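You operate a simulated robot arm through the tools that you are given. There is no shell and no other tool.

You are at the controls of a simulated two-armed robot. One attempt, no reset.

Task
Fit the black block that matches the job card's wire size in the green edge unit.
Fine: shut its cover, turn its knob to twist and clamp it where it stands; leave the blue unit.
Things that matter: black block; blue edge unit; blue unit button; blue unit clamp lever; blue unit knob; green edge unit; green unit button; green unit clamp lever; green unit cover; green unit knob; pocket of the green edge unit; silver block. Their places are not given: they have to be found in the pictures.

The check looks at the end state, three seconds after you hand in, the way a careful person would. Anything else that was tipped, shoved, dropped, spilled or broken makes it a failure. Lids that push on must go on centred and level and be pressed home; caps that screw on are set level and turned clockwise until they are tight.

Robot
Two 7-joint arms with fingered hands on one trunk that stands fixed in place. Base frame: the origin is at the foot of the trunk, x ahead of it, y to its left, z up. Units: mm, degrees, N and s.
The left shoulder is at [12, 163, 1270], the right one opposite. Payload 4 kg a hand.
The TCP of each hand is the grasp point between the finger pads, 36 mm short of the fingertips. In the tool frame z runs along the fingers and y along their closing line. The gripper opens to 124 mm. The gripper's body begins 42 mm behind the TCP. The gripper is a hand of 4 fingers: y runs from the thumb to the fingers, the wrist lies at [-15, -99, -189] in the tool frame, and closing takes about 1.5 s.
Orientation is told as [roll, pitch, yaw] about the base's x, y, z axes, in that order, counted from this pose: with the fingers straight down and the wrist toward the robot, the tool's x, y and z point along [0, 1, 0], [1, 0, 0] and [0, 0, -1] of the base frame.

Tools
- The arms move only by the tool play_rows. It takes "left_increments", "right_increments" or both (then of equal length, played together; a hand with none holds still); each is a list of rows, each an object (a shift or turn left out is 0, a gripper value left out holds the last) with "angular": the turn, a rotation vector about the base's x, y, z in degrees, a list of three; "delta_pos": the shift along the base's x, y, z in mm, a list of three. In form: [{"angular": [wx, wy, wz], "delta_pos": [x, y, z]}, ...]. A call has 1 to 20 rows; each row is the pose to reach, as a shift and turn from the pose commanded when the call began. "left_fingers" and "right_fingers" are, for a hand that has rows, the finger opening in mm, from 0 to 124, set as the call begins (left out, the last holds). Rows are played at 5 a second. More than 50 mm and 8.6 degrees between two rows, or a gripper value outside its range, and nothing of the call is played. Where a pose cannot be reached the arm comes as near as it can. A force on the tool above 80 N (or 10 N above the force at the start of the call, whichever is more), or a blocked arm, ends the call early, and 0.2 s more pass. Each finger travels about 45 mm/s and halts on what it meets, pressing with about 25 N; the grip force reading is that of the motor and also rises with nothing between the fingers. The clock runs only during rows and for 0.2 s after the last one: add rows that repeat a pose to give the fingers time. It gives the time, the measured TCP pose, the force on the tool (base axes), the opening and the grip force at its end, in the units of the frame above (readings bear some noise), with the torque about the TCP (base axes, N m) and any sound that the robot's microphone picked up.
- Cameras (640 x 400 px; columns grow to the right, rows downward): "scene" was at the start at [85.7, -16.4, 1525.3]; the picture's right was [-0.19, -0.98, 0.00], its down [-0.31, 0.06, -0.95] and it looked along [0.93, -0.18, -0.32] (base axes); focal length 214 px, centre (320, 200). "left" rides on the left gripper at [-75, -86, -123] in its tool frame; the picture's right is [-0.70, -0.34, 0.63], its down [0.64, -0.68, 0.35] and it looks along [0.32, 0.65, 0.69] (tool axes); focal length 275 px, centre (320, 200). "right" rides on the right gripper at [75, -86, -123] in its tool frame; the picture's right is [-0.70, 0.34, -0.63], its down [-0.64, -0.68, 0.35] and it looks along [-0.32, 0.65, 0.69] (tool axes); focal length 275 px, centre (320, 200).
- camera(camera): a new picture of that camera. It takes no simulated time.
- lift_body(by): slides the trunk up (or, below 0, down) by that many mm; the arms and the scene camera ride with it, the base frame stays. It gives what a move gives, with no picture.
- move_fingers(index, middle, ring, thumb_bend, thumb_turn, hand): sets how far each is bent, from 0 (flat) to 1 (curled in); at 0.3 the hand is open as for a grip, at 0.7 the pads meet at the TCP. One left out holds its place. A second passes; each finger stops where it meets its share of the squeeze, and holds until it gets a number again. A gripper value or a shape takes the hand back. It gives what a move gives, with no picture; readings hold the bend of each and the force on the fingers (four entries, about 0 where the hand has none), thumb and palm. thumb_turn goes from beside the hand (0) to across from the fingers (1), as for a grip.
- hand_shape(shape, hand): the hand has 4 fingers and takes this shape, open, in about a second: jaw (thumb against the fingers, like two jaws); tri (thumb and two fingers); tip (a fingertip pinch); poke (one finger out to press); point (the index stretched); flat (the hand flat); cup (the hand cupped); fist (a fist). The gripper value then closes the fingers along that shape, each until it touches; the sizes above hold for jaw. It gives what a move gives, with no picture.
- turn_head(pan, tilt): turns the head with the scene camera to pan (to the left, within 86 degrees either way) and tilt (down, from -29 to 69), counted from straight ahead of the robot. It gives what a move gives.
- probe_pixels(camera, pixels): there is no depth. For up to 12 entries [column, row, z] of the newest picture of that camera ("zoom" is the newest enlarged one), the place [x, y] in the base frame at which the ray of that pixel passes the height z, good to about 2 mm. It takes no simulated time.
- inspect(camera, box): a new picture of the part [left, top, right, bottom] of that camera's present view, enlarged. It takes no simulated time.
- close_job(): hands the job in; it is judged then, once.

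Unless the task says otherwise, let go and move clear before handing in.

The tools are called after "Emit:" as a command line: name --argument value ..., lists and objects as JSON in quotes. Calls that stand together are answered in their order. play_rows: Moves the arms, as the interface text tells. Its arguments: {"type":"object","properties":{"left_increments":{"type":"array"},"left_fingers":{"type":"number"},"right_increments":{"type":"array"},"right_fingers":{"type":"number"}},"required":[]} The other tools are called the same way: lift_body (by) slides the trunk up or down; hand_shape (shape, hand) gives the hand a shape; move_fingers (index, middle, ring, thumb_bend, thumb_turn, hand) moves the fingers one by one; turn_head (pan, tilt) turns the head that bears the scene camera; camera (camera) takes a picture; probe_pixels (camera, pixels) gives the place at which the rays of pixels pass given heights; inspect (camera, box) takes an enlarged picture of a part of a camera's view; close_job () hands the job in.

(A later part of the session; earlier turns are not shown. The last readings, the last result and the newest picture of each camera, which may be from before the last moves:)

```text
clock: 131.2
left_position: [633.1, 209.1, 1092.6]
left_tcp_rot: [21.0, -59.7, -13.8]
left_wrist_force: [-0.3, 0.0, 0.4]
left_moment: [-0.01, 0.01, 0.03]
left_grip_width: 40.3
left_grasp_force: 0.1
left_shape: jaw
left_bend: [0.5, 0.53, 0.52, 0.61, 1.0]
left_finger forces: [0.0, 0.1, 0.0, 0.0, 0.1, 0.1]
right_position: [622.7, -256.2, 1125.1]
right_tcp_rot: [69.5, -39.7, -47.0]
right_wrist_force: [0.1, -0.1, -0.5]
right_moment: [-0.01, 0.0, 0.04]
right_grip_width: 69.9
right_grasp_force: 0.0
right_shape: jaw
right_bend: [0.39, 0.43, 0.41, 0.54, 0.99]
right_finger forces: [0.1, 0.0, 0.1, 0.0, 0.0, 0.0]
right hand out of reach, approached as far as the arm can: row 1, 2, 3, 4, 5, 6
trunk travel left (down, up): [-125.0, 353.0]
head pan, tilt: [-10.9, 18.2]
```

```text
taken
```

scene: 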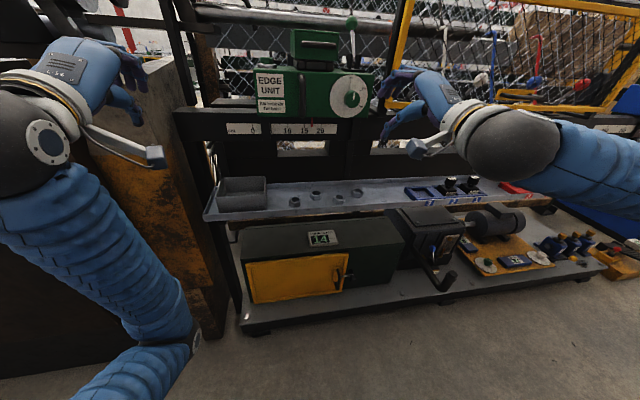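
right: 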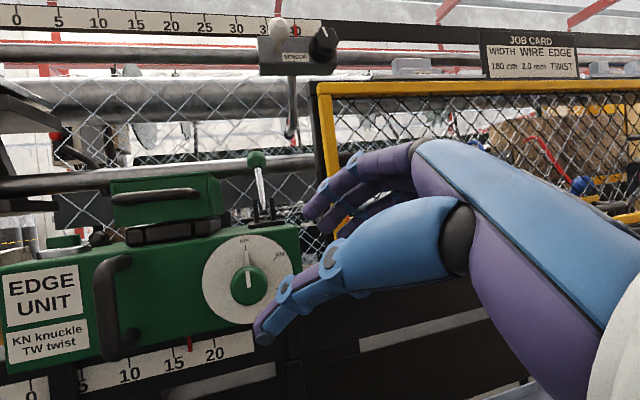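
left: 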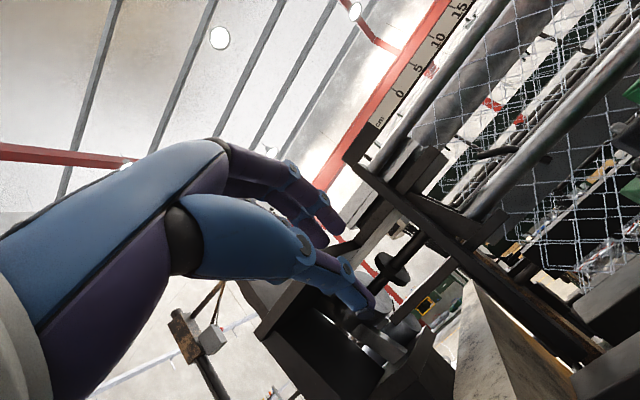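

The roll is partly reached, with the fingers swinging left. A knob is best turned with the elbow low and forearm behind it, so I'll raise the trunk upright again and, close to the body, roll the right hand to a neutral palm-left attitude to draw the elbow down.

Emit:
lift_body --by 150

Emit:
lift_body --by 150

Emit:
camera --camera "scene"

```text
clock: 132.9
left_position: [632.3, 209.6, 1240.6]
left_tcp_rot: [21.0, -59.7, -13.6]
left_wrist_force: [0.4, -0.1, 0.0]
left_moment: [0.01, -0.01, 0.01]
left_grip_width: 40.5
left_grasp_force: 0.1
left_shape: jaw
left_bend: [0.5, 0.53, 0.52, 0.61, 1.0]
left_finger forces: [0.0, 0.1, 0.1, 0.0, 0.0, 0.0]
right_position: [539.8, -255.9, 1395.1]
right_tcp_rot: [81.4, -46.7, -55.0]
right_wrist_force: [-0.1, -0.4, -0.4]
right_moment: [-0.05, 0.0, -0.02]
right_grip_width: 69.6
right_grasp_force: 0.1
right_shape: jaw
right_bend: [0.39, 0.43, 0.41, 0.54, 0.99]
right_finger forces: [0.1, 0.0, 0.1, 0.0, 0.0, 0.0]
trunk travel left (down, up): [-275.0, 203.0]
head pan, tilt: [-10.9, 18.2]
```

```text
clock: 134.7
left_position: [631.3, 208.8, 1391.1]
left_tcp_rot: [21.0, -59.7, -13.7]
left_wrist_force: [-0.7, 0.1, 0.4]
left_moment: [0.02, -0.04, -0.04]
left_grip_width: 40.0
left_grasp_force: 0.2
left_shape: jaw
left_bend: [0.5, 0.53, 0.52, 0.61, 1.0]
left_finger forces: [0.0, 0.1, 0.0, 0.0, 0.0, 0.0]
right_position: [509.8, -256.2, 1579.2]
right_tcp_rot: [84.9, -48.3, -57.5]
right_wrist_force: [0.0, 0.0, -0.2]
right_moment: [-0.02, 0.0, 0.0]
right_grip_width: 69.7
right_grasp_force: 0.1
right_shape: jaw
right_bend: [0.39, 0.43, 0.41, 0.54, 0.99]
right_finger forces: [0.0, 0.1, 0.1, 0.0, 0.1, 0.0]
trunk travel left (down, up): [-425.0, 53.0]
head pan, tilt: [-10.9, 18.2]
```

```text
taken
```

scene: 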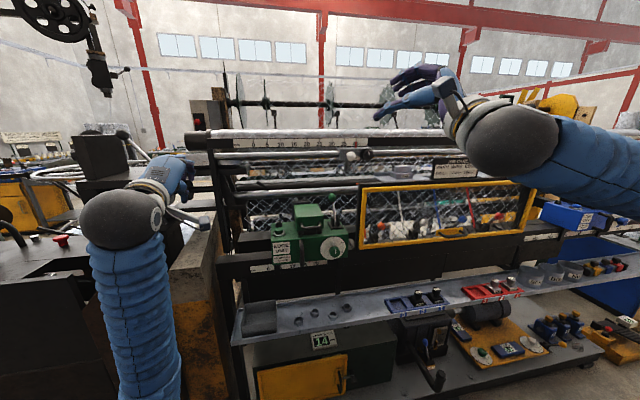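

The trunk is upright again and the right forearm now rises from a lower elbow. I'll bring this hand down and in front of the shoulder, keeping the attitude, and see how low it goes.

Emit:
play_rows --right_increments '[{"delta_pos": [0, -10, -45]}, {"delta_pos": [0, -20, -90]}, {"delta_pos": [0, -30, -135]}, {"delta_pos": [0, -40, -180]}, {"delta_pos": [0, -45, -225]}, {"delta_pos": [0, -50, -270]}, {"delta_pos": [0, -50, -315]}, {"delta_pos": [0, -50, -315]}]'

Emit:
camera --camera "scene"

```text
clock: 136.5
left_position: [632.3, 209.7, 1392.4]
left_tcp_rot: [21.1, -59.8, -13.8]
left_wrist_force: [-0.6, 0.0, -0.6]
left_moment: [-0.01, 0.01, -0.02]
left_grip_width: 40.1
left_grasp_force: 0.0
left_shape: jaw
left_bend: [0.5, 0.53, 0.52, 0.61, 1.0]
left_finger forces: [0.0, 0.1, 0.0, 0.0, 0.0, 0.0]
right_position: [505.4, -396.3, 1461.6]
right_tcp_rot: [74.4, -44.6, -48.6]
right_wrist_force: [0.1, -0.5, -0.5]
right_moment: [-0.02, -0.03, -0.02]
right_grip_width: 70.1
right_grasp_force: 0.0
right_shape: jaw
right_bend: [0.39, 0.43, 0.41, 0.54, 0.99]
right_finger forces: [0.0, 0.0, 0.0, 0.1, 0.0, 0.0]
right hand out of reach, approached as far as the arm can: row 1, 2, 3, 4, 5, 6, 7, 8
trunk travel left (down, up): [-425.0, 53.0]
head pan, tilt: [-10.9, 18.2]
```

```text
taken
```

scene: 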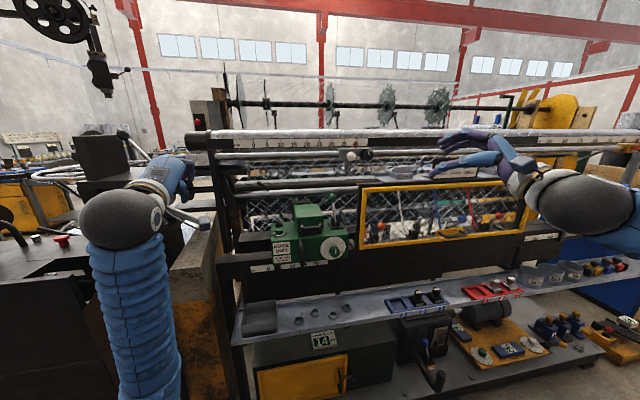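

The attitude keeps the hand high and outside. Working through the wrist limits, a palm-up to palm-right roll range suits this elbow-out arm best for turning the knob clockwise. I'll unwind to neutral first, in open space.

Emit:
play_rows --right_increments '[{"delta_pos": [5, 5, -5], "angular": [-4.8, 6.3, 1.2]}, {"delta_pos": [10, 10, -10], "angular": [-9.6, 12.6, 2.3]}, {"delta_pos": [15, 15, -15], "angular": [-14.4, 18.9, 3.5]}, {"delta_pos": [20, 20, -20], "angular": [-19.2, 25.2, 4.7]}, {"delta_pos": [25, 25, -25], "angular": [-24, 31.5, 5.9]}, {"delta_pos": [30, 30, -30], "angular": [-28.8, 37.7, 7]}, {"delta_pos": [35, 35, -35], "angular": [-33.6, 44, 8.2]}, {"delta_pos": [40, 40, -40], "angular": [-38.4, 50.3, 9.4]}, {"delta_pos": [45, 45, -45], "angular": [-43.2, 56.6, 10.5]}, {"delta_pos": [50, 50, -50], "angular": [-48, 62.9, 11.7]}, {"delta_pos": [50, 50, -50], "angular": [-48, 62.9, 11.7]}]'

```text
clock: 138.9
left_position: [631.6, 208.5, 1391.7]
left_tcp_rot: [21.1, -59.8, -13.9]
left_wrist_force: [0.2, -0.5, -0.4]
left_moment: [-0.03, 0.02, 0.02]
left_grip_width: 40.5
left_grasp_force: 0.0
left_shape: jaw
left_bend: [0.5, 0.53, 0.52, 0.61, 1.0]
left_finger forces: [0.0, 0.1, 0.1, 0.1, 0.1, 0.1]
right_position: [555.8, -349.9, 1411.3]
right_tcp_rot: [-0.2, 0.0, 0.0]
right_wrist_force: [0.2, 0.0, 1.0]
right_moment: [0.0, 0.0, -0.02]
right_grip_width: 69.8
right_grasp_force: 0.0
right_shape: jaw
right_bend: [0.39, 0.43, 0.41, 0.54, 0.99]
right_finger forces: [0.0, 0.0, 0.0, 0.1, 0.1, 0.1]
trunk travel left (down, up): [-425.0, 53.0]
head pan, tilt: [-10.9, 18.2]
```

The hand is neutral at (556,-350,1411). As before, I'll yaw it +90° and then pitch forward, in two calls.

Emit:
play_rows --right_increments '[{"angular": [0, 0, 8.5]}, {"angular": [0, 0, 17]}, {"angular": [0, 0, 25.5]}, {"angular": [0, 0, 34]}, {"angular": [0, 0, 42.5]}, {"angular": [0, 0, 51]}, {"angular": [0, 0, 59.5]}, {"angular": [0, 0, 68]}, {"angular": [0, 0, 76.5]}, {"angular": [0, 0, 85]}, {"angular": [0, 0, 85]}]'

Emit:
play_rows --right_increments '[{"angular": [0, -8.5, 0]}, {"angular": [0, -17, 0]}, {"angular": [0, -25.5, 0]}, {"angular": [0, -34, 0]}, {"angular": [0, -42.5, 0]}, {"angular": [0, -51, 0]}, {"angular": [0, -59.5, 0]}, {"angular": [0, -68, 0]}, {"angular": [0, -68, 0]}]'

Emit:
camera --camera "scene"

```text
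clock: 141.3
left_position: [633.3, 207.6, 1391.6]
left_tcp_rot: [21.1, -59.7, -13.7]
left_wrist_force: [-0.2, 0.2, 0.3]
left_moment: [-0.01, -0.02, -0.02]
left_grip_width: 40.3
left_grasp_force: 0.1
left_shape: jaw
left_bend: [0.5, 0.53, 0.52, 0.61, 1.0]
left_finger forces: [0.0, 0.0, 0.0, 0.0, 0.0, 0.0]
right_position: [370.9, -140.5, 1481.3]
right_tcp_rot: [0.4, 1.7, 78.8]
right_wrist_force: [-0.3, -0.1, -0.2]
right_moment: [0.03, 0.0, -0.01]
right_grip_width: 70.1
right_grasp_force: 0.1
right_shape: jaw
right_bend: [0.39, 0.43, 0.41, 0.54, 0.99]
right_finger forces: [0.0, 0.0, 0.0, 0.1, 0.0, 0.0]
right hand out of reach, approached as far as the arm can: row 5, 6, 7, 8, 9, 10, 11
trunk travel left (down, up): [-425.0, 53.0]
head pan, tilt: [-10.9, 18.2]
```

```text
clock: 143.5
left_position: [630.9, 208.9, 1391.4]
left_tcp_rot: [20.9, -59.7, -13.7]
left_wrist_force: [-0.1, -0.6, -1.0]
left_moment: [0.01, -0.03, 0.03]
left_grip_width: 40.2
left_grasp_force: 0.0
left_shape: jaw
left_bend: [0.5, 0.53, 0.52, 0.61, 1.0]
left_finger forces: [0.0, 0.0, 0.0, 0.0, 0.0, 0.0]
right_position: [445.8, -114.5, 1399.8]
right_tcp_rot: [-49.8, -8.7, 84.2]
right_wrist_force: [0.7, 0.2, 0.0]
right_moment: [0.0, -0.01, -0.02]
right_grip_width: 69.8
right_grasp_force: 0.1
right_shape: jaw
right_bend: [0.39, 0.43, 0.41, 0.54, 0.99]
right_finger forces: [0.1, 0.1, 0.0, 0.1, 0.0, 0.0]
right hand out of reach, approached as far as the arm can: row 1, 2, 3, 4, 5, 6, 7, 8, 9
trunk travel left (down, up): [-425.0, 53.0]
head pan, tilt: [-10.9, 18.2]
stopped in row 9 (right hand): the arm was blocked; the commanded pose is now the measured one
```

```text
taken
```

scene: 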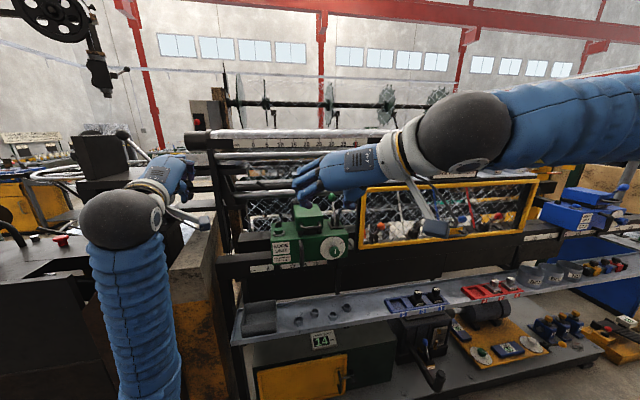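

The hand is at (446,-115,1400), fingers forward and 40° down, jaw sideways. I'll move it out in front of the dial, a bit above, and then try rolling the other way (palm turning up).

Emit:
play_rows --right_increments '[{"delta_pos": [30, -20, -25]}, {"delta_pos": [60, -40, -50]}, {"delta_pos": [90, -60, -75]}, {"delta_pos": [120, -80, -100]}, {"delta_pos": [150, -100, -125]}, {"delta_pos": [170, -110, -160]}, {"delta_pos": [180, -110, -200]}, {"delta_pos": [180, -110, -200]}]'

Emit:
play_rows --right_increments '[{"angular": [-8, 0, 0]}, {"angular": [-16, 0, 0]}, {"angular": [-24, 0, 0]}, {"angular": [-32, 0, 0]}, {"angular": [-40, 0, 0]}, {"angular": [-40, 0, 0]}]'

Emit:
camera --camera "scene"

Emit:
camera --camera "right"

```text
clock: 145.3
left_position: [630.4, 210.1, 1392.6]
left_tcp_rot: [21.0, -59.8, -13.7]
left_wrist_force: [0.4, -0.1, 0.2]
left_moment: [0.01, 0.02, 0.01]
left_grip_width: 40.3
left_grasp_force: 0.1
left_shape: jaw
left_bend: [0.5, 0.53, 0.52, 0.61, 1.0]
left_finger forces: [0.0, 0.0, 0.0, 0.0, 0.0, 0.0]
right_position: [625.8, -222.6, 1202.3]
right_tcp_rot: [-49.8, -8.7, 84.2]
right_wrist_force: [0.6, -0.2, -0.5]
right_moment: [0.0, 0.0, -0.03]
right_grip_width: 70.0
right_grasp_force: 0.1
right_shape: jaw
right_bend: [0.39, 0.43, 0.41, 0.54, 0.99]
right_finger forces: [0.0, 0.1, 0.0, 0.0, 0.1, 0.1]
trunk travel left (down, up): [-425.0, 53.0]
head pan, tilt: [-10.9, 18.2]
```

```text
clock: 146.7
left_position: [632.3, 210.8, 1392.0]
left_tcp_rot: [20.9, -59.8, -13.7]
left_wrist_force: [0.2, 1.3, 0.4]
left_moment: [0.01, 0.0, -0.01]
left_grip_width: 40.2
left_grasp_force: 0.1
left_shape: jaw
left_bend: [0.5, 0.53, 0.52, 0.61, 1.0]
left_finger forces: [0.0, 0.0, 0.1, 0.0, 0.0, 0.0]
right_position: [610.7, -230.0, 1175.8]
right_tcp_rot: [-55.8, 29.8, 82.3]
right_wrist_force: [0.7, 0.1, 0.0]
right_moment: [-0.03, 0.0, 0.01]
right_grip_width: 70.0
right_grasp_force: 0.1
right_shape: jaw
right_bend: [0.39, 0.43, 0.41, 0.54, 0.99]
right_finger forces: [0.0, 0.0, 0.0, 0.1, 0.0, 0.1]
right hand out of reach, approached as far as the arm can: row 5, 6
trunk travel left (down, up): [-425.0, 53.0]
head pan, tilt: [-10.9, 18.2]
```

```text
taken
```

scene: 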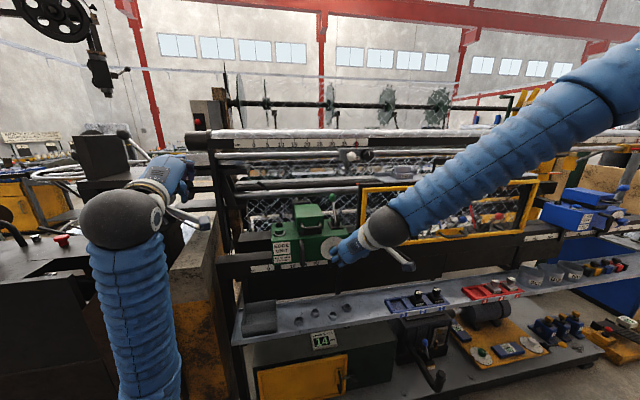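

```text
taken
```

right: 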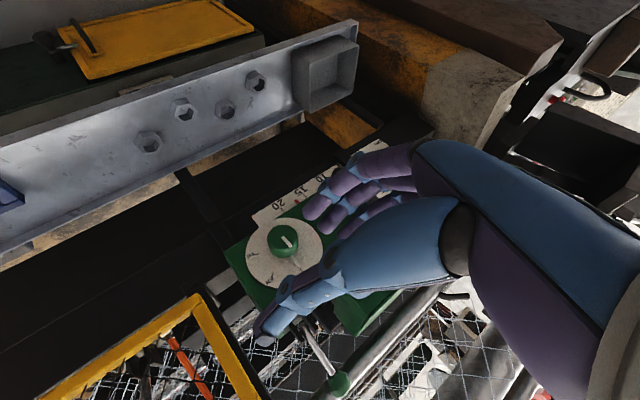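

This works well: the forearm comes down from the upper right and the hand points at the knob (right view, knob at (285,240)). I'll keep turning the palm up and bring the fingers toward straight forward, in steps.

Emit:
play_rows --right_increments '[{"delta_pos": [3, 2, -5], "angular": [-6.3, -2.1, 4.5]}, {"delta_pos": [6, 4, -10], "angular": [-12.6, -4.2, 9]}, {"delta_pos": [9, 6, -15], "angular": [-18.9, -6.4, 13.5]}, {"delta_pos": [12, 8, -20], "angular": [-25.2, -8.5, 18]}, {"delta_pos": [15, 10, -25], "angular": [-31.5, -10.6, 22.5]}, {"delta_pos": [18, 12, -30], "angular": [-37.8, -12.7, 27]}, {"delta_pos": [21, 14, -35], "angular": [-44.1, -14.9, 31.6]}, {"delta_pos": [24, 15, -40], "angular": [-50.4, -17, 36.1]}, {"delta_pos": [24, 15, -40], "angular": [-50.4, -17, 36.1]}]'

Emit:
camera --camera "scene"

Emit:
camera --camera "right"

```text
clock: 148.7
left_position: [633.4, 210.0, 1392.1]
left_tcp_rot: [21.0, -59.6, -13.8]
left_wrist_force: [0.0, 0.3, -0.4]
left_moment: [-0.03, 0.0, 0.0]
left_grip_width: 40.0
left_grasp_force: 0.0
left_shape: jaw
left_bend: [0.5, 0.53, 0.52, 0.61, 1.0]
left_finger forces: [0.0, 0.0, 0.1, 0.0, 0.1, 0.0]
right_position: [573.0, -250.3, 1160.1]
right_tcp_rot: [-73.3, 44.3, 84.9]
right_wrist_force: [-0.9, -0.3, 0.5]
right_moment: [-0.01, 0.01, -0.02]
right_grip_width: 70.1
right_grasp_force: 0.0
right_shape: jaw
right_bend: [0.39, 0.43, 0.41, 0.54, 0.99]
right_finger forces: [0.1, 0.1, 0.0, 0.0, 0.0, 0.1]
right hand out of reach, approached as far as the arm can: row 1, 2, 3, 4, 5, 6, 7, 8, 9
trunk travel left (down, up): [-425.0, 53.0]
head pan, tilt: [-10.9, 18.2]
```

```text
taken
```

scene: 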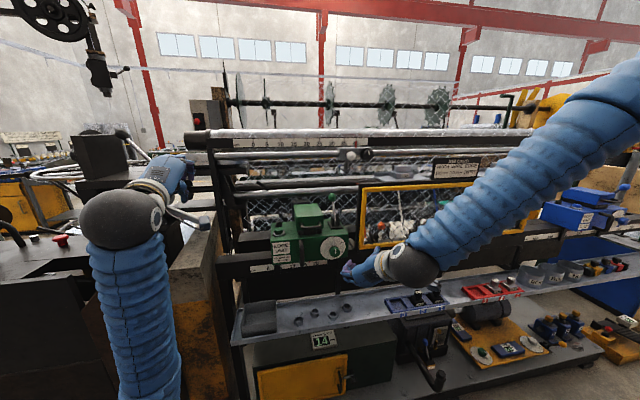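

```text
taken
```

right: 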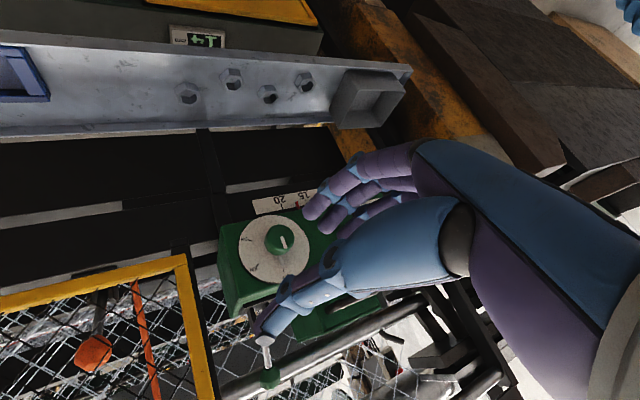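

The palm is now about 45° up with the fingers nearly forward (knob at right pixel (278,238)). I'll move in toward the knob along its approach line, stopping about 80 mm short.

Emit:
play_rows --right_increments '[{"delta_pos": [20, 15, -12]}, {"delta_pos": [40, 30, -24]}, {"delta_pos": [60, 45, -36]}, {"delta_pos": [80, 60, -48]}, {"delta_pos": [98, 75, -58]}, {"delta_pos": [98, 75, -58]}]'

Emit:
camera --camera "right"

Emit:
inspect --camera "scene" --box '[260, 190, 400, 300]'

```text
clock: 150.1
left_position: [633.1, 209.4, 1393.5]
left_tcp_rot: [21.0, -59.8, -13.7]
left_wrist_force: [0.2, -0.1, 0.1]
left_moment: [-0.02, 0.02, 0.0]
left_grip_width: 40.3
left_grasp_force: 0.2
left_shape: jaw
left_bend: [0.5, 0.53, 0.52, 0.61, 1.0]
left_finger forces: [0.0, 0.0, 0.0, 0.1, 0.1, 0.0]
right_position: [641.0, -215.9, 1093.1]
right_tcp_rot: [-71.8, 41.3, 83.8]
right_wrist_force: [0.7, -0.3, 0.9]
right_moment: [0.0, -0.01, 0.0]
right_grip_width: 70.1
right_grasp_force: 0.2
right_shape: jaw
right_bend: [0.39, 0.43, 0.41, 0.54, 0.99]
right_finger forces: [0.0, 0.1, 0.0, 0.0, 0.1, 0.0]
right hand out of reach, approached as far as the arm can: row 1, 2, 3, 4, 5, 6
trunk travel left (down, up): [-425.0, 53.0]
head pan, tilt: [-10.9, 18.2]
```

```text
taken
```

right: 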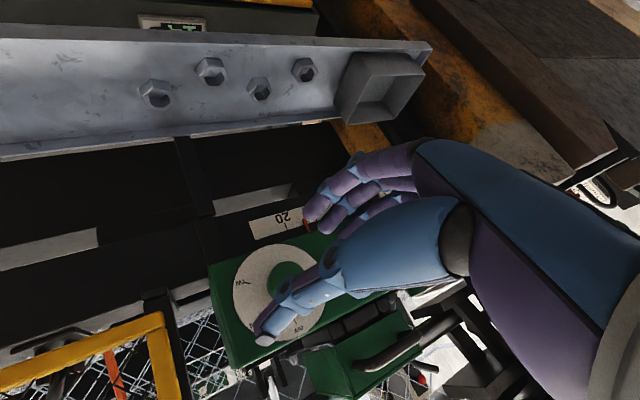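

```text
3.64 times, centred on (330, 245) of scene
```

zoom: 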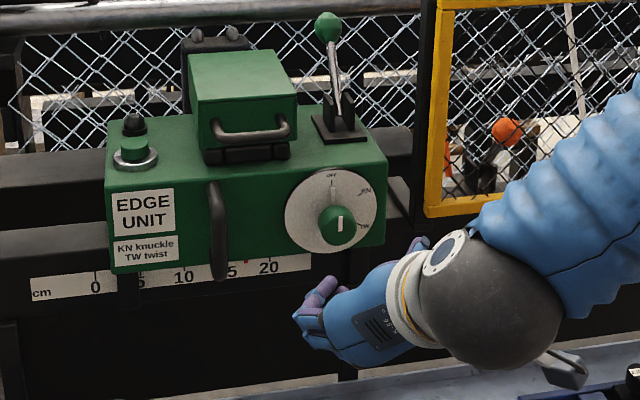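

The hand is level with the knob at (641,-216,1093). I'll move to a point 60 mm back along the finger line, with the jaw opened to 90 mm.

Emit:
play_rows --right_increments '[{"delta_pos": [20, 12, 3]}, {"delta_pos": [40, 24, 4]}, {"delta_pos": [60, 34, 4]}, {"delta_pos": [68, 36, 4]}, {"delta_pos": [68, 36, 4]}]' --right_fingers 85

Emit:
camera --camera "right"

Emit:
inspect --camera "scene" --box '[280, 210, 400, 310]'

```text
clock: 151.3
left_position: [632.5, 210.7, 1391.8]
left_tcp_rot: [21.0, -59.7, -13.8]
left_wrist_force: [0.3, 0.3, 0.1]
left_moment: [-0.01, -0.03, 0.01]
left_grip_width: 40.0
left_grasp_force: 0.0
left_shape: jaw
left_bend: [0.5, 0.53, 0.52, 0.61, 1.0]
left_finger forces: [0.1, 0.0, 0.1, 0.0, 0.0, 0.0]
right_position: [682.7, -214.9, 1078.6]
right_tcp_rot: [-71.0, 39.6, 83.5]
right_wrist_force: [0.7, 0.8, -0.2]
right_moment: [-0.04, 0.01, 0.01]
right_grip_width: 84.7
right_grasp_force: 0.1
right_shape: jaw
right_bend: [0.35, 0.39, 0.37, 0.5, 0.99]
right_finger forces: [0.0, 0.0, 0.0, 0.0, 0.0, 0.0]
right hand out of reach, approached as far as the arm can: row 1, 2, 3, 4, 5
trunk travel left (down, up): [-425.0, 53.0]
head pan, tilt: [-10.9, 18.2]
```

```text
taken
```

right: 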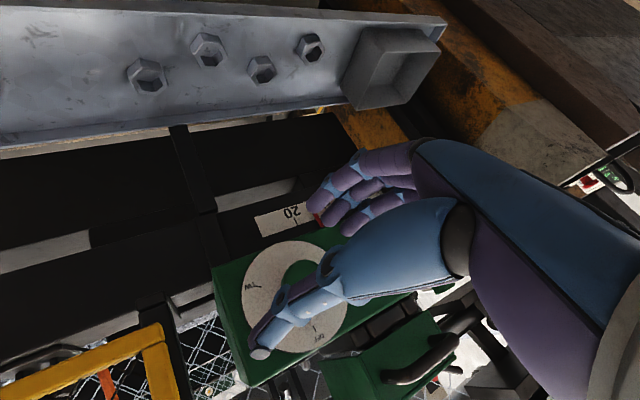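

```text
4.00 times, centred on (340, 260) of scene
```

zoom: 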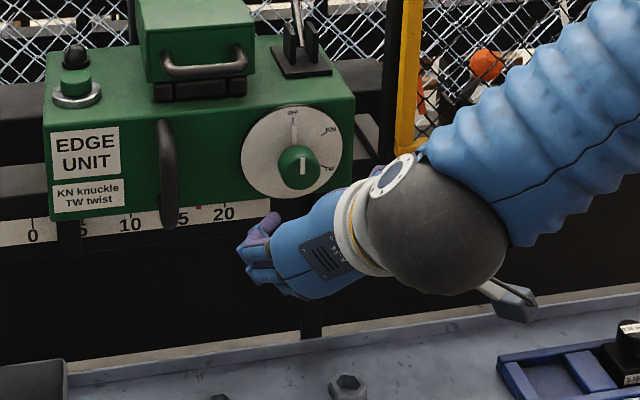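

The arm is sliding along its limit here (683,-215,1079). An intermediate trunk height should widen the roll range at the knob, so I'll back off, raise the hand a little, and lower the trunk 100 mm.

Emit:
play_rows --right_increments '[{"delta_pos": [-30, 0, 25]}, {"delta_pos": [-60, 0, 50]}, {"delta_pos": [-70, 0, 90]}, {"delta_pos": [-70, 0, 100]}]'

Emit:
lift_body --by -100

Emit:
camera --camera "scene"

```text
clock: 152.3
left_position: [634.6, 208.7, 1391.5]
left_tcp_rot: [20.9, -59.8, -13.7]
left_wrist_force: [0.1, 0.3, -0.9]
left_moment: [0.0, -0.02, 0.02]
left_grip_width: 40.2
left_grasp_force: 0.1
left_shape: jaw
left_bend: [0.5, 0.53, 0.52, 0.61, 1.0]
left_finger forces: [0.0, 0.1, 0.0, 0.0, 0.0, 0.0]
right_position: [606.4, -227.3, 1170.9]
right_tcp_rot: [-72.1, 40.5, 83.8]
right_wrist_force: [1.2, -0.5, -0.3]
right_moment: [0.0, 0.01, 0.0]
right_grip_width: 84.6
right_grasp_force: 0.0
right_shape: jaw
right_bend: [0.35, 0.39, 0.37, 0.5, 0.99]
right_finger forces: [0.0, 0.1, 0.1, 0.0, 0.0, 0.0]
right hand out of reach, approached as far as the arm can: row 3, 4
trunk travel left (down, up): [-425.0, 53.0]
head pan, tilt: [-10.9, 18.2]
```

```text
clock: 153.6
left_position: [632.3, 209.5, 1292.6]
left_tcp_rot: [21.1, -59.8, -13.8]
left_wrist_force: [-0.1, 0.0, 1.0]
left_moment: [-0.02, 0.02, 0.0]
left_grip_width: 40.3
left_grasp_force: 0.0
left_shape: jaw
left_bend: [0.5, 0.53, 0.52, 0.61, 1.0]
left_finger forces: [0.0, 0.0, 0.0, 0.0, 0.0, 0.0]
right_position: [609.9, -226.4, 1039.3]
right_tcp_rot: [-68.6, 40.7, 86.2]
right_wrist_force: [-1.0, 0.1, 0.0]
right_moment: [0.0, 0.0, 0.0]
right_grip_width: 84.5
right_grasp_force: 0.0
right_shape: jaw
right_bend: [0.35, 0.39, 0.37, 0.5, 0.99]
right_finger forces: [0.0, 0.1, 0.1, 0.0, 0.0, 0.0]
trunk travel left (down, up): [-325.0, 153.0]
head pan, tilt: [-10.9, 18.2]
```

```text
taken
```

scene: 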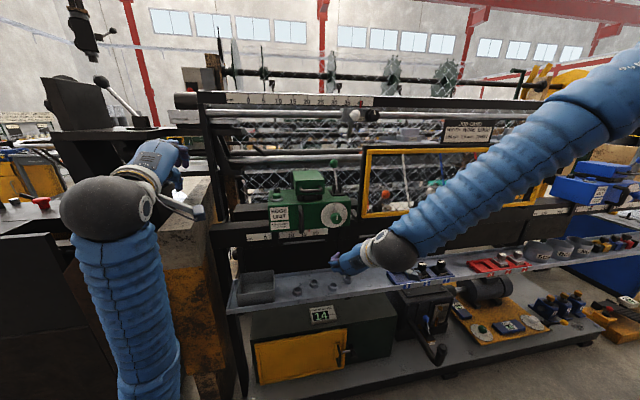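

The right hand is at (610,-226,1039) with the trunk lower. I'll raise it back to the knob's height and see if it now moves freely.

Emit:
play_rows --right_increments '[{"delta_pos": [10, 8, 20]}, {"delta_pos": [20, 16, 40]}, {"delta_pos": [40, 30, 55]}, {"delta_pos": [70, 40, 60]}, {"delta_pos": [95, 46, 60]}, {"delta_pos": [95, 46, 60]}]'

Emit:
camera --camera "right"

Emit:
inspect --camera "scene" --box '[260, 160, 400, 270]'

```text
clock: 155.0
left_position: [630.9, 209.8, 1292.4]
left_tcp_rot: [21.0, -59.7, -13.7]
left_wrist_force: [0.9, 0.8, 0.9]
left_moment: [-0.02, -0.01, 0.02]
left_grip_width: 40.2
left_grasp_force: 0.1
left_shape: jaw
left_bend: [0.5, 0.53, 0.52, 0.61, 1.0]
left_finger forces: [0.0, 0.1, 0.1, 0.0, 0.0, 0.1]
right_position: [677.7, -224.3, 1066.5]
right_tcp_rot: [-71.1, 37.6, 85.5]
right_wrist_force: [-0.6, 0.9, 0.2]
right_moment: [0.02, 0.03, -0.02]
right_grip_width: 84.7
right_grasp_force: 0.1
right_shape: jaw
right_bend: [0.35, 0.39, 0.37, 0.5, 0.99]
right_finger forces: [0.0, 0.1, 0.0, 0.1, 0.1, 0.0]
right hand out of reach, approached as far as the arm can: row 1, 2, 3, 4, 5, 6
trunk travel left (down, up): [-325.0, 153.0]
head pan, tilt: [-10.9, 18.2]
```

```text
taken
```

right: 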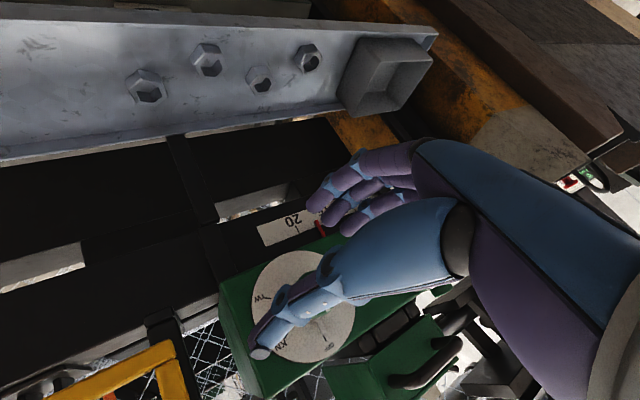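

```text
3.64 times, centred on (330, 215) of scene
```

zoom: 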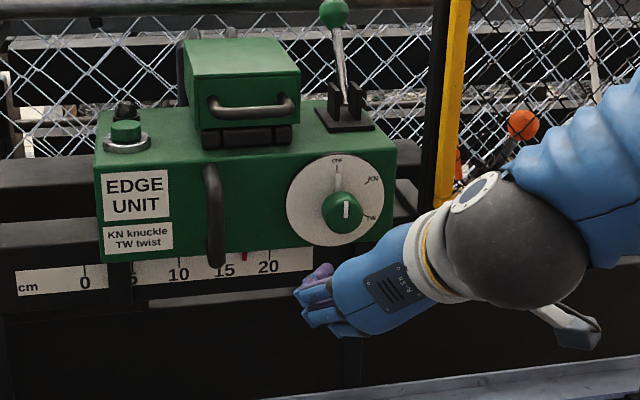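

It's still riding the limit at (678,-224,1066), so I'll ease the roll back by 20° and try again toward the approach point.

Emit:
play_rows --right_increments '[{"angular": [7, 0, 0]}, {"angular": [14, 0, 0]}, {"angular": [20, 0, 0]}, {"delta_pos": [5, 8, 8], "angular": [20, 0, 0]}, {"delta_pos": [12, 16, 16], "angular": [20, 0, 0]}, {"delta_pos": [20, 24, 24], "angular": [20, 0, 0]}, {"delta_pos": [20, 24, 24], "angular": [20, 0, 0]}]'

Emit:
camera --camera "right"

```text
clock: 156.6
left_position: [632.4, 209.3, 1292.1]
left_tcp_rot: [21.0, -59.8, -13.7]
left_wrist_force: [-0.8, 0.2, 0.1]
left_moment: [0.02, 0.01, 0.03]
left_grip_width: 40.2
left_grasp_force: 0.0
left_shape: jaw
left_bend: [0.5, 0.53, 0.52, 0.61, 1.0]
left_finger forces: [0.0, 0.1, 0.0, 0.1, 0.0, 0.0]
right_position: [697.3, -200.3, 1090.5]
right_tcp_rot: [-69.4, 17.6, 86.3]
right_wrist_force: [-0.1, 0.0, -1.1]
right_moment: [-0.01, 0.04, 0.02]
right_grip_width: 84.8
right_grasp_force: 0.1
right_shape: jaw
right_bend: [0.35, 0.39, 0.37, 0.5, 0.99]
right_finger forces: [0.0, 0.1, 0.0, 0.1, 0.0, 0.0]
trunk travel left (down, up): [-325.0, 153.0]
head pan, tilt: [-10.9, 18.2]
```

```text
taken
```

right: 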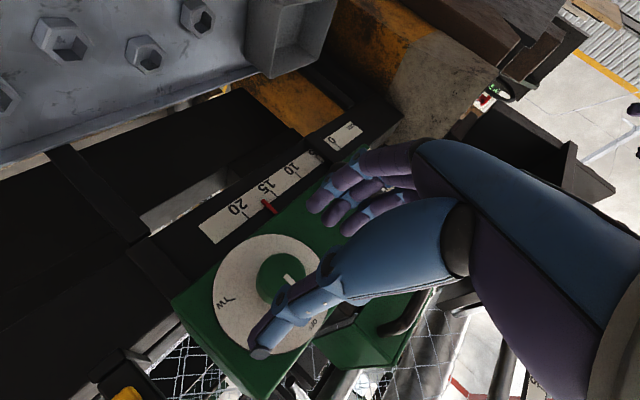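

That frees it: the hand is exactly at (697,-200,1090) with the palm about 18° up. Now I'll test how far it can roll clockwise from here, which is the turning direction.

Emit:
play_rows --right_increments '[{"angular": [8, 0, 0]}, {"angular": [16, 0, 0]}, {"angular": [24, 0, 0]}, {"angular": [32, 0, 0]}, {"angular": [32, 0, 0]}]'

```text
clock: 157.8
left_position: [632.9, 210.2, 1291.8]
left_tcp_rot: [21.0, -59.7, -13.7]
left_wrist_force: [0.8, -0.2, 0.1]
left_moment: [-0.02, 0.02, 0.02]
left_grip_width: 40.2
left_grasp_force: 0.1
left_shape: jaw
left_bend: [0.5, 0.53, 0.52, 0.61, 1.0]
left_finger forces: [0.0, 0.1, 0.1, 0.0, 0.0, 0.0]
right_position: [697.3, -211.6, 1120.2]
right_tcp_rot: [-66.0, -13.4, 86.3]
right_wrist_force: [0.2, 0.5, 0.1]
right_moment: [-0.01, 0.03, 0.0]
right_grip_width: 84.7
right_grasp_force: 0.1
right_shape: jaw
right_bend: [0.35, 0.39, 0.37, 0.5, 0.99]
right_finger forces: [0.1, 0.1, 0.0, 0.0, 0.0, 0.0]
right hand out of reach, approached as far as the arm can: row 4, 5
trunk travel left (down, up): [-325.0, 153.0]
head pan, tilt: [-10.9, 18.2]
```

The roll range here is about 40°, from roughly 33° palm-up to palm-right, so I'll turn the knob in three ratchet strokes. I'll roll back to the start of a stroke and line up 70 mm in front of the knob.

Emit:
play_rows --right_increments '[{"delta_pos": [0, 4, -3], "angular": [-8, 0, 0]}, {"delta_pos": [0, 8, -6], "angular": [-16, 0, 0]}, {"delta_pos": [0, 13, -9], "angular": [-24, 0, 0]}, {"delta_pos": [0, 18, -12], "angular": [-32, 0, 0]}, {"delta_pos": [0, 25, -15], "angular": [-40, 0, 0]}, {"delta_pos": [0, 25, -15], "angular": [-40, 0, 0]}]'

Emit:
inspect --camera "right" --box '[180, 180, 380, 380]'

Emit:
inspect --camera "scene" --box '[290, 160, 400, 260]'

```text
clock: 159.2
left_position: [632.1, 207.4, 1291.4]
left_tcp_rot: [21.1, -59.8, -13.9]
left_wrist_force: [-0.4, -0.6, -0.2]
left_moment: [0.05, 0.01, 0.03]
left_grip_width: 40.5
left_grasp_force: 0.1
left_shape: jaw
left_bend: [0.5, 0.53, 0.52, 0.61, 1.0]
left_finger forces: [0.0, 0.0, 0.0, 0.0, 0.0, 0.0]
right_position: [696.6, -189.4, 1104.5]
right_tcp_rot: [-69.8, 25.6, 85.9]
right_wrist_force: [0.0, -0.2, 0.2]
right_moment: [-0.02, -0.05, 0.07]
right_grip_width: 84.6
right_grasp_force: 0.0
right_shape: jaw
right_bend: [0.35, 0.39, 0.37, 0.5, 0.99]
right_finger forces: [0.0, 0.0, 0.0, 0.0, 0.0, 0.0]
trunk travel left (down, up): [-325.0, 153.0]
head pan, tilt: [-10.9, 18.2]
```

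```text
2.00 times, centred on (280, 280) of right
```

zoom: 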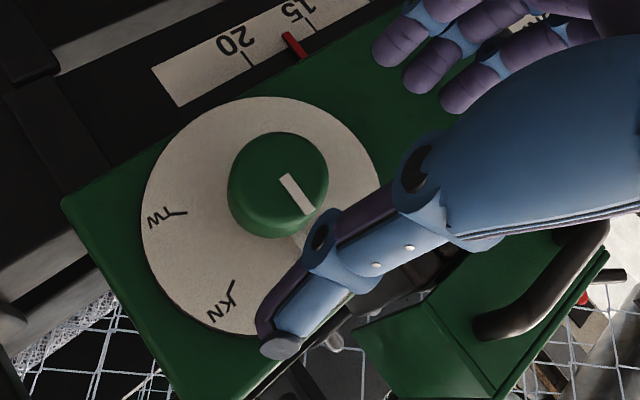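

```text
4.00 times, centred on (345, 210) of scene
```

zoom: 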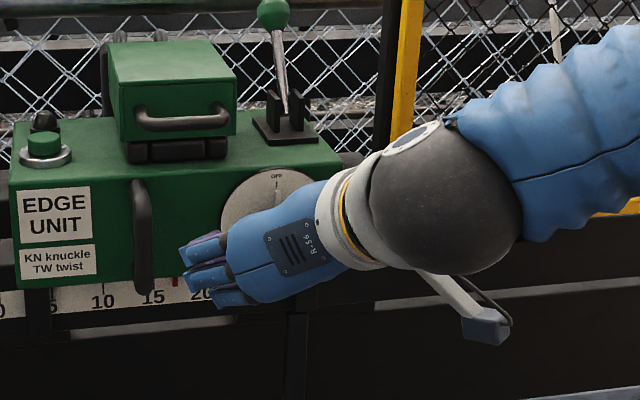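

The knob (right zoom (275,185)) is lined up between thumb and fingers within 3 mm. I'll move in along the fingers by 66 mm, watching the force.

Emit:
play_rows --right_increments '[{"delta_pos": [15, -3.5, -5]}, {"delta_pos": [30, -7, -10.1]}, {"delta_pos": [45, -10.5, -15.1]}, {"delta_pos": [55, -12.8, -18.5]}, {"delta_pos": [61, -14.2, -20.5]}, {"delta_pos": [61, -14.2, -20.5]}]'

Emit:
inspect --camera "right" --box '[180, 180, 380, 380]'

Emit:
inspect --camera "scene" --box '[290, 160, 400, 260]'

```text
clock: 160.6
left_position: [631.1, 209.1, 1292.5]
left_tcp_rot: [21.0, -59.7, -13.9]
left_wrist_force: [0.1, -0.4, -0.3]
left_moment: [0.02, 0.01, 0.05]
left_grip_width: 40.1
left_grasp_force: 0.0
left_shape: jaw
left_bend: [0.5, 0.53, 0.52, 0.61, 1.0]
left_finger forces: [0.0, 0.0, 0.0, 0.0, 0.0, 0.0]
right_position: [757.4, -200.2, 1084.9]
right_tcp_rot: [-70.0, 25.5, 86.1]
right_wrist_force: [-6.9, 0.2, 1.2]
right_moment: [0.1, -0.04, 0.38]
right_grip_width: 84.7
right_grasp_force: 0.0
right_shape: jaw
right_bend: [0.35, 0.39, 0.36, 0.5, 0.99]
right_finger forces: [0.1, 0.0, 7.1, 0.0, 0.1, 0.0]
trunk travel left (down, up): [-325.0, 153.0]
head pan, tilt: [-10.9, 18.2]
```

```text
2.00 times, centred on (280, 280) of right
```

zoom: 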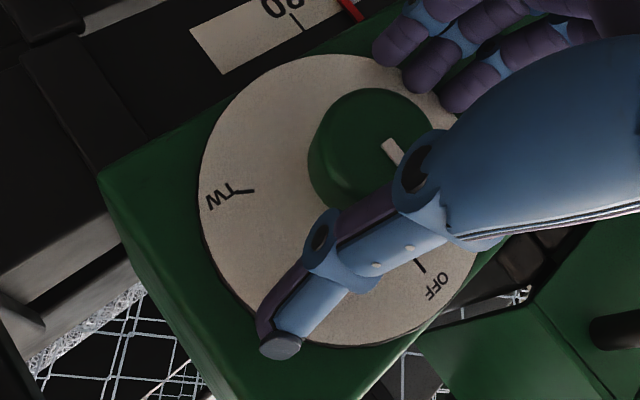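

```text
4.00 times, centred on (345, 210) of scene
```

zoom: 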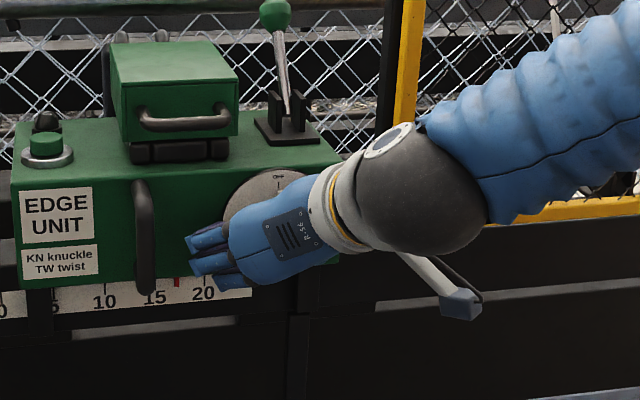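

The ring fingertip has reached the unit's front face (7 N). I'll back off 3 mm, curl the ring finger out of the way, and then close thumb, index and middle on the knob.

Emit:
play_rows --right_increments '[{"delta_pos": [-3, 0.7, 1]}, {"delta_pos": [-3, 0.7, 1]}]'

Emit:
move_fingers --hand "right" --ring 1.0

Emit:
move_fingers --hand "right" --index 0.68 --middle 0.68 --thumb_bend 0.68

Emit:
inspect --camera "right" --box '[180, 180, 380, 380]'

```text
clock: 161.2
left_position: [632.5, 210.4, 1291.8]
left_tcp_rot: [21.0, -59.7, -13.7]
left_wrist_force: [0.7, -0.3, 0.1]
left_moment: [0.03, -0.01, 0.03]
left_grip_width: 40.2
left_grasp_force: 0.0
left_shape: jaw
left_bend: [0.5, 0.53, 0.52, 0.61, 1.0]
left_finger forces: [0.0, 0.0, 0.1, 0.1, 0.1, 0.0]
right_position: [754.5, -200.3, 1084.5]
right_tcp_rot: [-70.0, 25.6, 86.0]
right_wrist_force: [0.0, 0.8, 0.3]
right_moment: [-0.02, 0.04, 0.04]
right_grip_width: 84.5
right_grasp_force: 0.1
right_shape: jaw
right_bend: [0.35, 0.39, 0.37, 0.5, 0.99]
right_finger forces: [0.1, 0.0, 0.0, 0.0, 0.0, 0.0]
trunk travel left (down, up): [-325.0, 153.0]
head pan, tilt: [-10.9, 18.2]
```

```text
clock: 162.2
left_position: [633.1, 210.7, 1291.4]
left_tcp_rot: [21.0, -59.7, -13.7]
left_wrist_force: [0.4, -0.9, 0.3]
left_moment: [0.03, 0.01, 0.0]
left_grip_width: 40.3
left_grasp_force: 0.1
left_shape: jaw
left_bend: [0.5, 0.53, 0.52, 0.61, 1.0]
left_finger forces: [0.0, 0.0, 0.0, 0.0, 0.0, 0.0]
right_position: [755.0, -200.2, 1084.1]
right_tcp_rot: [-69.9, 25.5, 86.1]
right_wrist_force: [0.4, 0.9, -0.1]
right_moment: [0.02, 0.0, 0.03]
right_grip_width: 85.3
right_grasp_force: 0.1
right_shape: fingers
right_bend: [0.35, 0.39, 1.0, 0.5, 0.99]
right_finger forces: [0.0, 0.0, 0.0, 0.1, 0.0, 0.0]
trunk travel left (down, up): [-325.0, 153.0]
head pan, tilt: [-10.9, 18.2]
```

```text
clock: 163.2
left_position: [631.2, 210.9, 1293.8]
left_tcp_rot: [20.9, -59.8, -13.7]
left_wrist_force: [0.2, -0.2, -0.2]
left_moment: [0.01, 0.0, -0.01]
left_grip_width: 40.4
left_grasp_force: 0.1
left_shape: jaw
left_bend: [0.5, 0.53, 0.52, 0.61, 1.0]
left_finger forces: [0.0, 0.0, 0.1, 0.0, 0.0, 0.0]
right_position: [753.5, -198.7, 1086.6]
right_tcp_rot: [-70.0, 25.6, 86.0]
right_wrist_force: [1.6, 2.5, 16.8]
right_moment: [0.07, -0.18, 0.43]
right_grip_width: 39.6
right_grasp_force: 20.5
right_shape: fingers
right_bend: [0.6, 0.62, 1.0, 0.6, 1.0]
right_finger forces: [7.6, 10.8, 0.1, 0.0, 23.1, 0.0]
trunk travel left (down, up): [-325.0, 153.0]
head pan, tilt: [-10.9, 18.2]
```

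```text
2.00 times, centred on (280, 280) of right
```

zoom: 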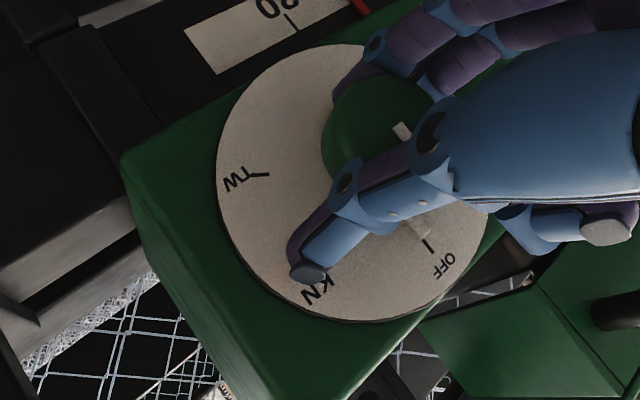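

The knob is held (thumb 23 N, index 8 N, middle 11 N). I'll rotate the hand clockwise about the knob's axis by 40°, compensating the TCP offset.

Emit:
play_rows --right_increments '[{"delta_pos": [0, -0.7, 0.5], "angular": [4, 0, 0]}, {"delta_pos": [0, -1.4, 1.1], "angular": [8, 0, 0]}, {"delta_pos": [0, -2.2, 1.5], "angular": [12, 0, 0]}, {"delta_pos": [0, -3, 1.9], "angular": [16, 0, 0]}, {"delta_pos": [0, -3.8, 2.2], "angular": [20, 0, 0]}, {"delta_pos": [0, -4.6, 2.5], "angular": [24, 0, 0]}, {"delta_pos": [0, -5.5, 2.8], "angular": [28, 0, 0]}, {"delta_pos": [0, -6.4, 2.9], "angular": [32, 0, 0]}, {"delta_pos": [0, -7.2, 3], "angular": [36, 0, 0]}, {"delta_pos": [0, -8.1, 3.1], "angular": [40, 0, 0]}, {"delta_pos": [0, -8.1, 3.1], "angular": [40, 0, 0]}]'

Emit:
inspect --camera "right" --box '[180, 180, 380, 380]'

Emit:
inspect --camera "scene" --box '[290, 160, 400, 260]'

```text
clock: 165.6
left_position: [632.9, 210.5, 1291.9]
left_tcp_rot: [20.8, -59.7, -13.6]
left_wrist_force: [-0.3, 0.0, -0.4]
left_moment: [-0.02, 0.03, -0.01]
left_grip_width: 40.1
left_grasp_force: 0.0
left_shape: jaw
left_bend: [0.5, 0.53, 0.52, 0.61, 1.0]
left_finger forces: [0.0, 0.0, 0.1, 0.0, 0.1, 0.0]
right_position: [753.1, -217.7, 1120.3]
right_tcp_rot: [-65.8, -13.3, 86.3]
right_wrist_force: [0.1, -0.5, 0.1]
right_moment: [-0.01, 0.01, -0.01]
right_grip_width: 7.8
right_grasp_force: 0.1
right_shape: fingers
right_bend: [0.68, 0.67, 1.0, 0.68, 0.99]
right_finger forces: [0.0, 0.1, 0.0, 0.0, 0.0, 0.0]
right hand out of reach, approached as far as the arm can: row 9, 10, 11
trunk travel left (down, up): [-325.0, 153.0]
head pan, tilt: [-10.9, 18.2]
```

```text
2.00 times, centred on (280, 280) of right
```

zoom: 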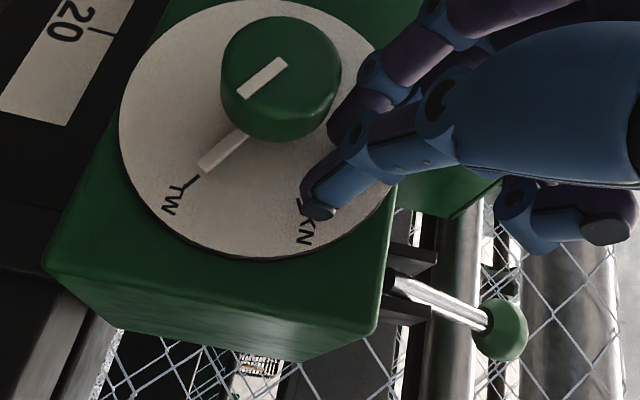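

```text
4.00 times, centred on (345, 210) of scene
```

zoom: 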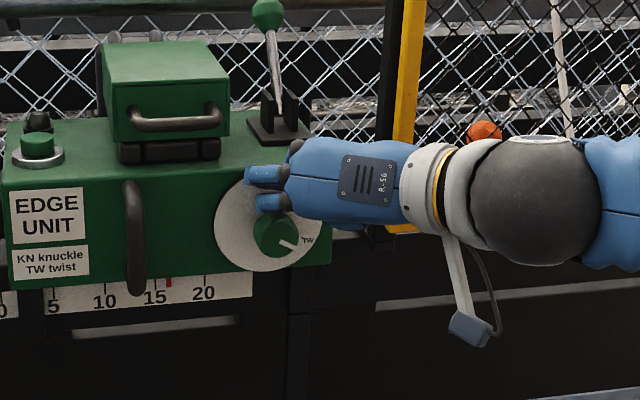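

The pointer now lines up with TW (right zoom (200,170)); the knob went all the way over and the hand slipped off it. I'll back straight away and check the dial and the scale pointer.

Emit:
play_rows --right_increments '[{"delta_pos": [-25, 0, 3]}, {"delta_pos": [-55, 0, 6]}, {"delta_pos": [-95, 0, 10]}, {"delta_pos": [-130, -30, 15]}, {"delta_pos": [-150, -70, 20]}, {"delta_pos": [-150, -70, 20]}]'

Emit:
inspect --camera "scene" --box '[265, 170, 365, 260]'

Emit:
inspect --camera "scene" --box '[305, 195, 355, 240]'

Emit:
camera --camera "right"

```text
clock: 167.0
left_position: [631.8, 210.1, 1291.9]
left_tcp_rot: [20.9, -59.6, -13.6]
left_wrist_force: [-0.3, 0.3, -0.6]
left_moment: [0.01, 0.03, 0.0]
left_grip_width: 40.2
left_grasp_force: 0.0
left_shape: jaw
left_bend: [0.5, 0.53, 0.52, 0.61, 1.0]
left_finger forces: [0.0, 0.0, 0.0, 0.0, 0.0, 0.0]
right_position: [603.6, -287.1, 1141.3]
right_tcp_rot: [-67.3, -14.2, 86.3]
right_wrist_force: [0.1, 0.8, 0.3]
right_moment: [0.02, -0.03, -0.02]
right_grip_width: 7.5
right_grasp_force: 0.0
right_shape: fingers
right_bend: [0.68, 0.67, 1.0, 0.68, 0.99]
right_finger forces: [0.1, 0.0, 0.0, 0.1, 0.0, 0.0]
right hand out of reach, approached as far as the arm can: row 1, 2
trunk travel left (down, up): [-325.0, 153.0]
head pan, tilt: [-10.9, 18.2]
```

```text
4.44 times, centred on (315, 215) of scene
```

zoom: 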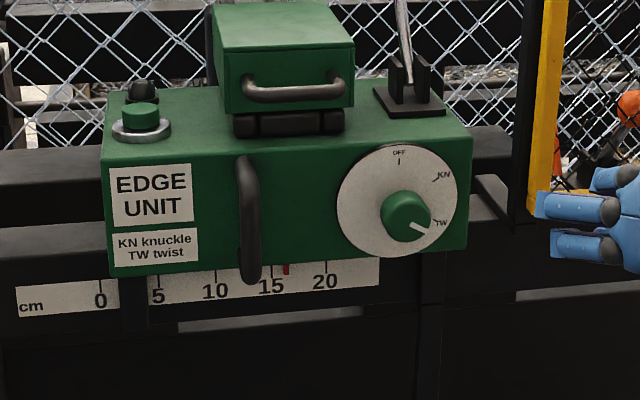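

```text
8.89 times, centred on (330, 218) of scene
```

zoom: 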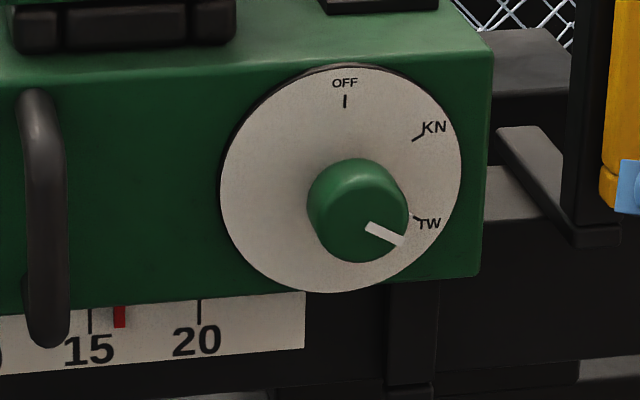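

```text
taken
```

right: 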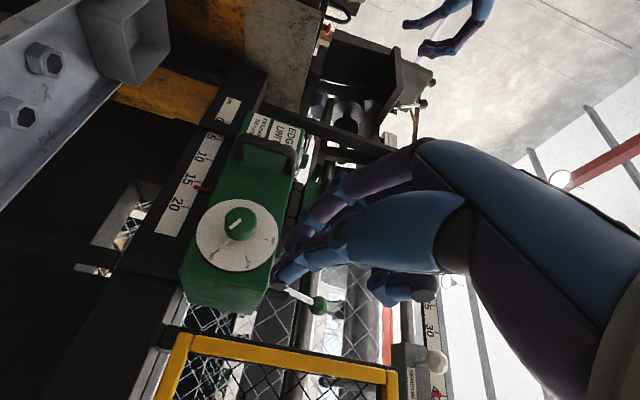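

The knob is at TW: its mark points at the TW tick (zoom (385,235)). The scale pointer reads about 16.35, so the turning nudged the unit 8 mm back toward its original 15.05; I need another 13 mm to the left. I'll locate the front handle so I can push on it.

Emit:
probe_pixels --camera "scene" --pixels '[[298.6, 208, 1120], [298.6, 208, 1110], [299, 222, 1090], [299, 222, 1080], [299.5, 235, 1060], [299.5, 235, 1050]]'

Emit:
inspect --camera "right" --box '[160, 90, 340, 330]'

Emit:
inspect --camera "scene" --box '[285, 185, 335, 250]'

```text
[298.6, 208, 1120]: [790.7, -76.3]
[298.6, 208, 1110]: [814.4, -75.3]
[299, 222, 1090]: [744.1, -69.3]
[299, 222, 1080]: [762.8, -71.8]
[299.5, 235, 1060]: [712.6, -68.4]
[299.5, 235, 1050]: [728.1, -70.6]
```

```text
1.67 times, centred on (250, 210) of right
```

zoom: 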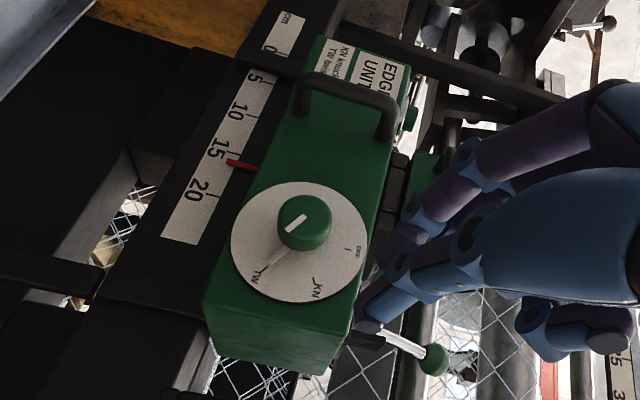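

```text
6.15 times, centred on (310, 218) of scene
```

zoom: 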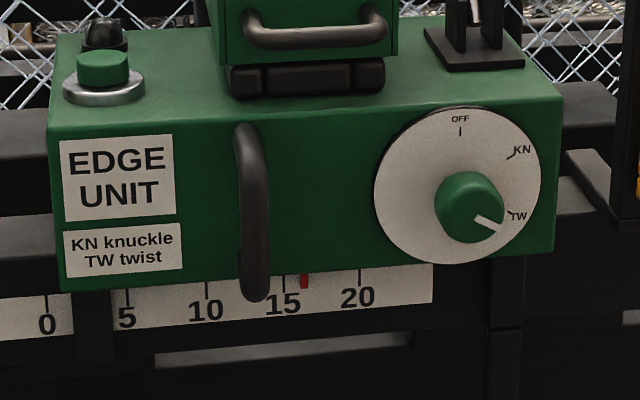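

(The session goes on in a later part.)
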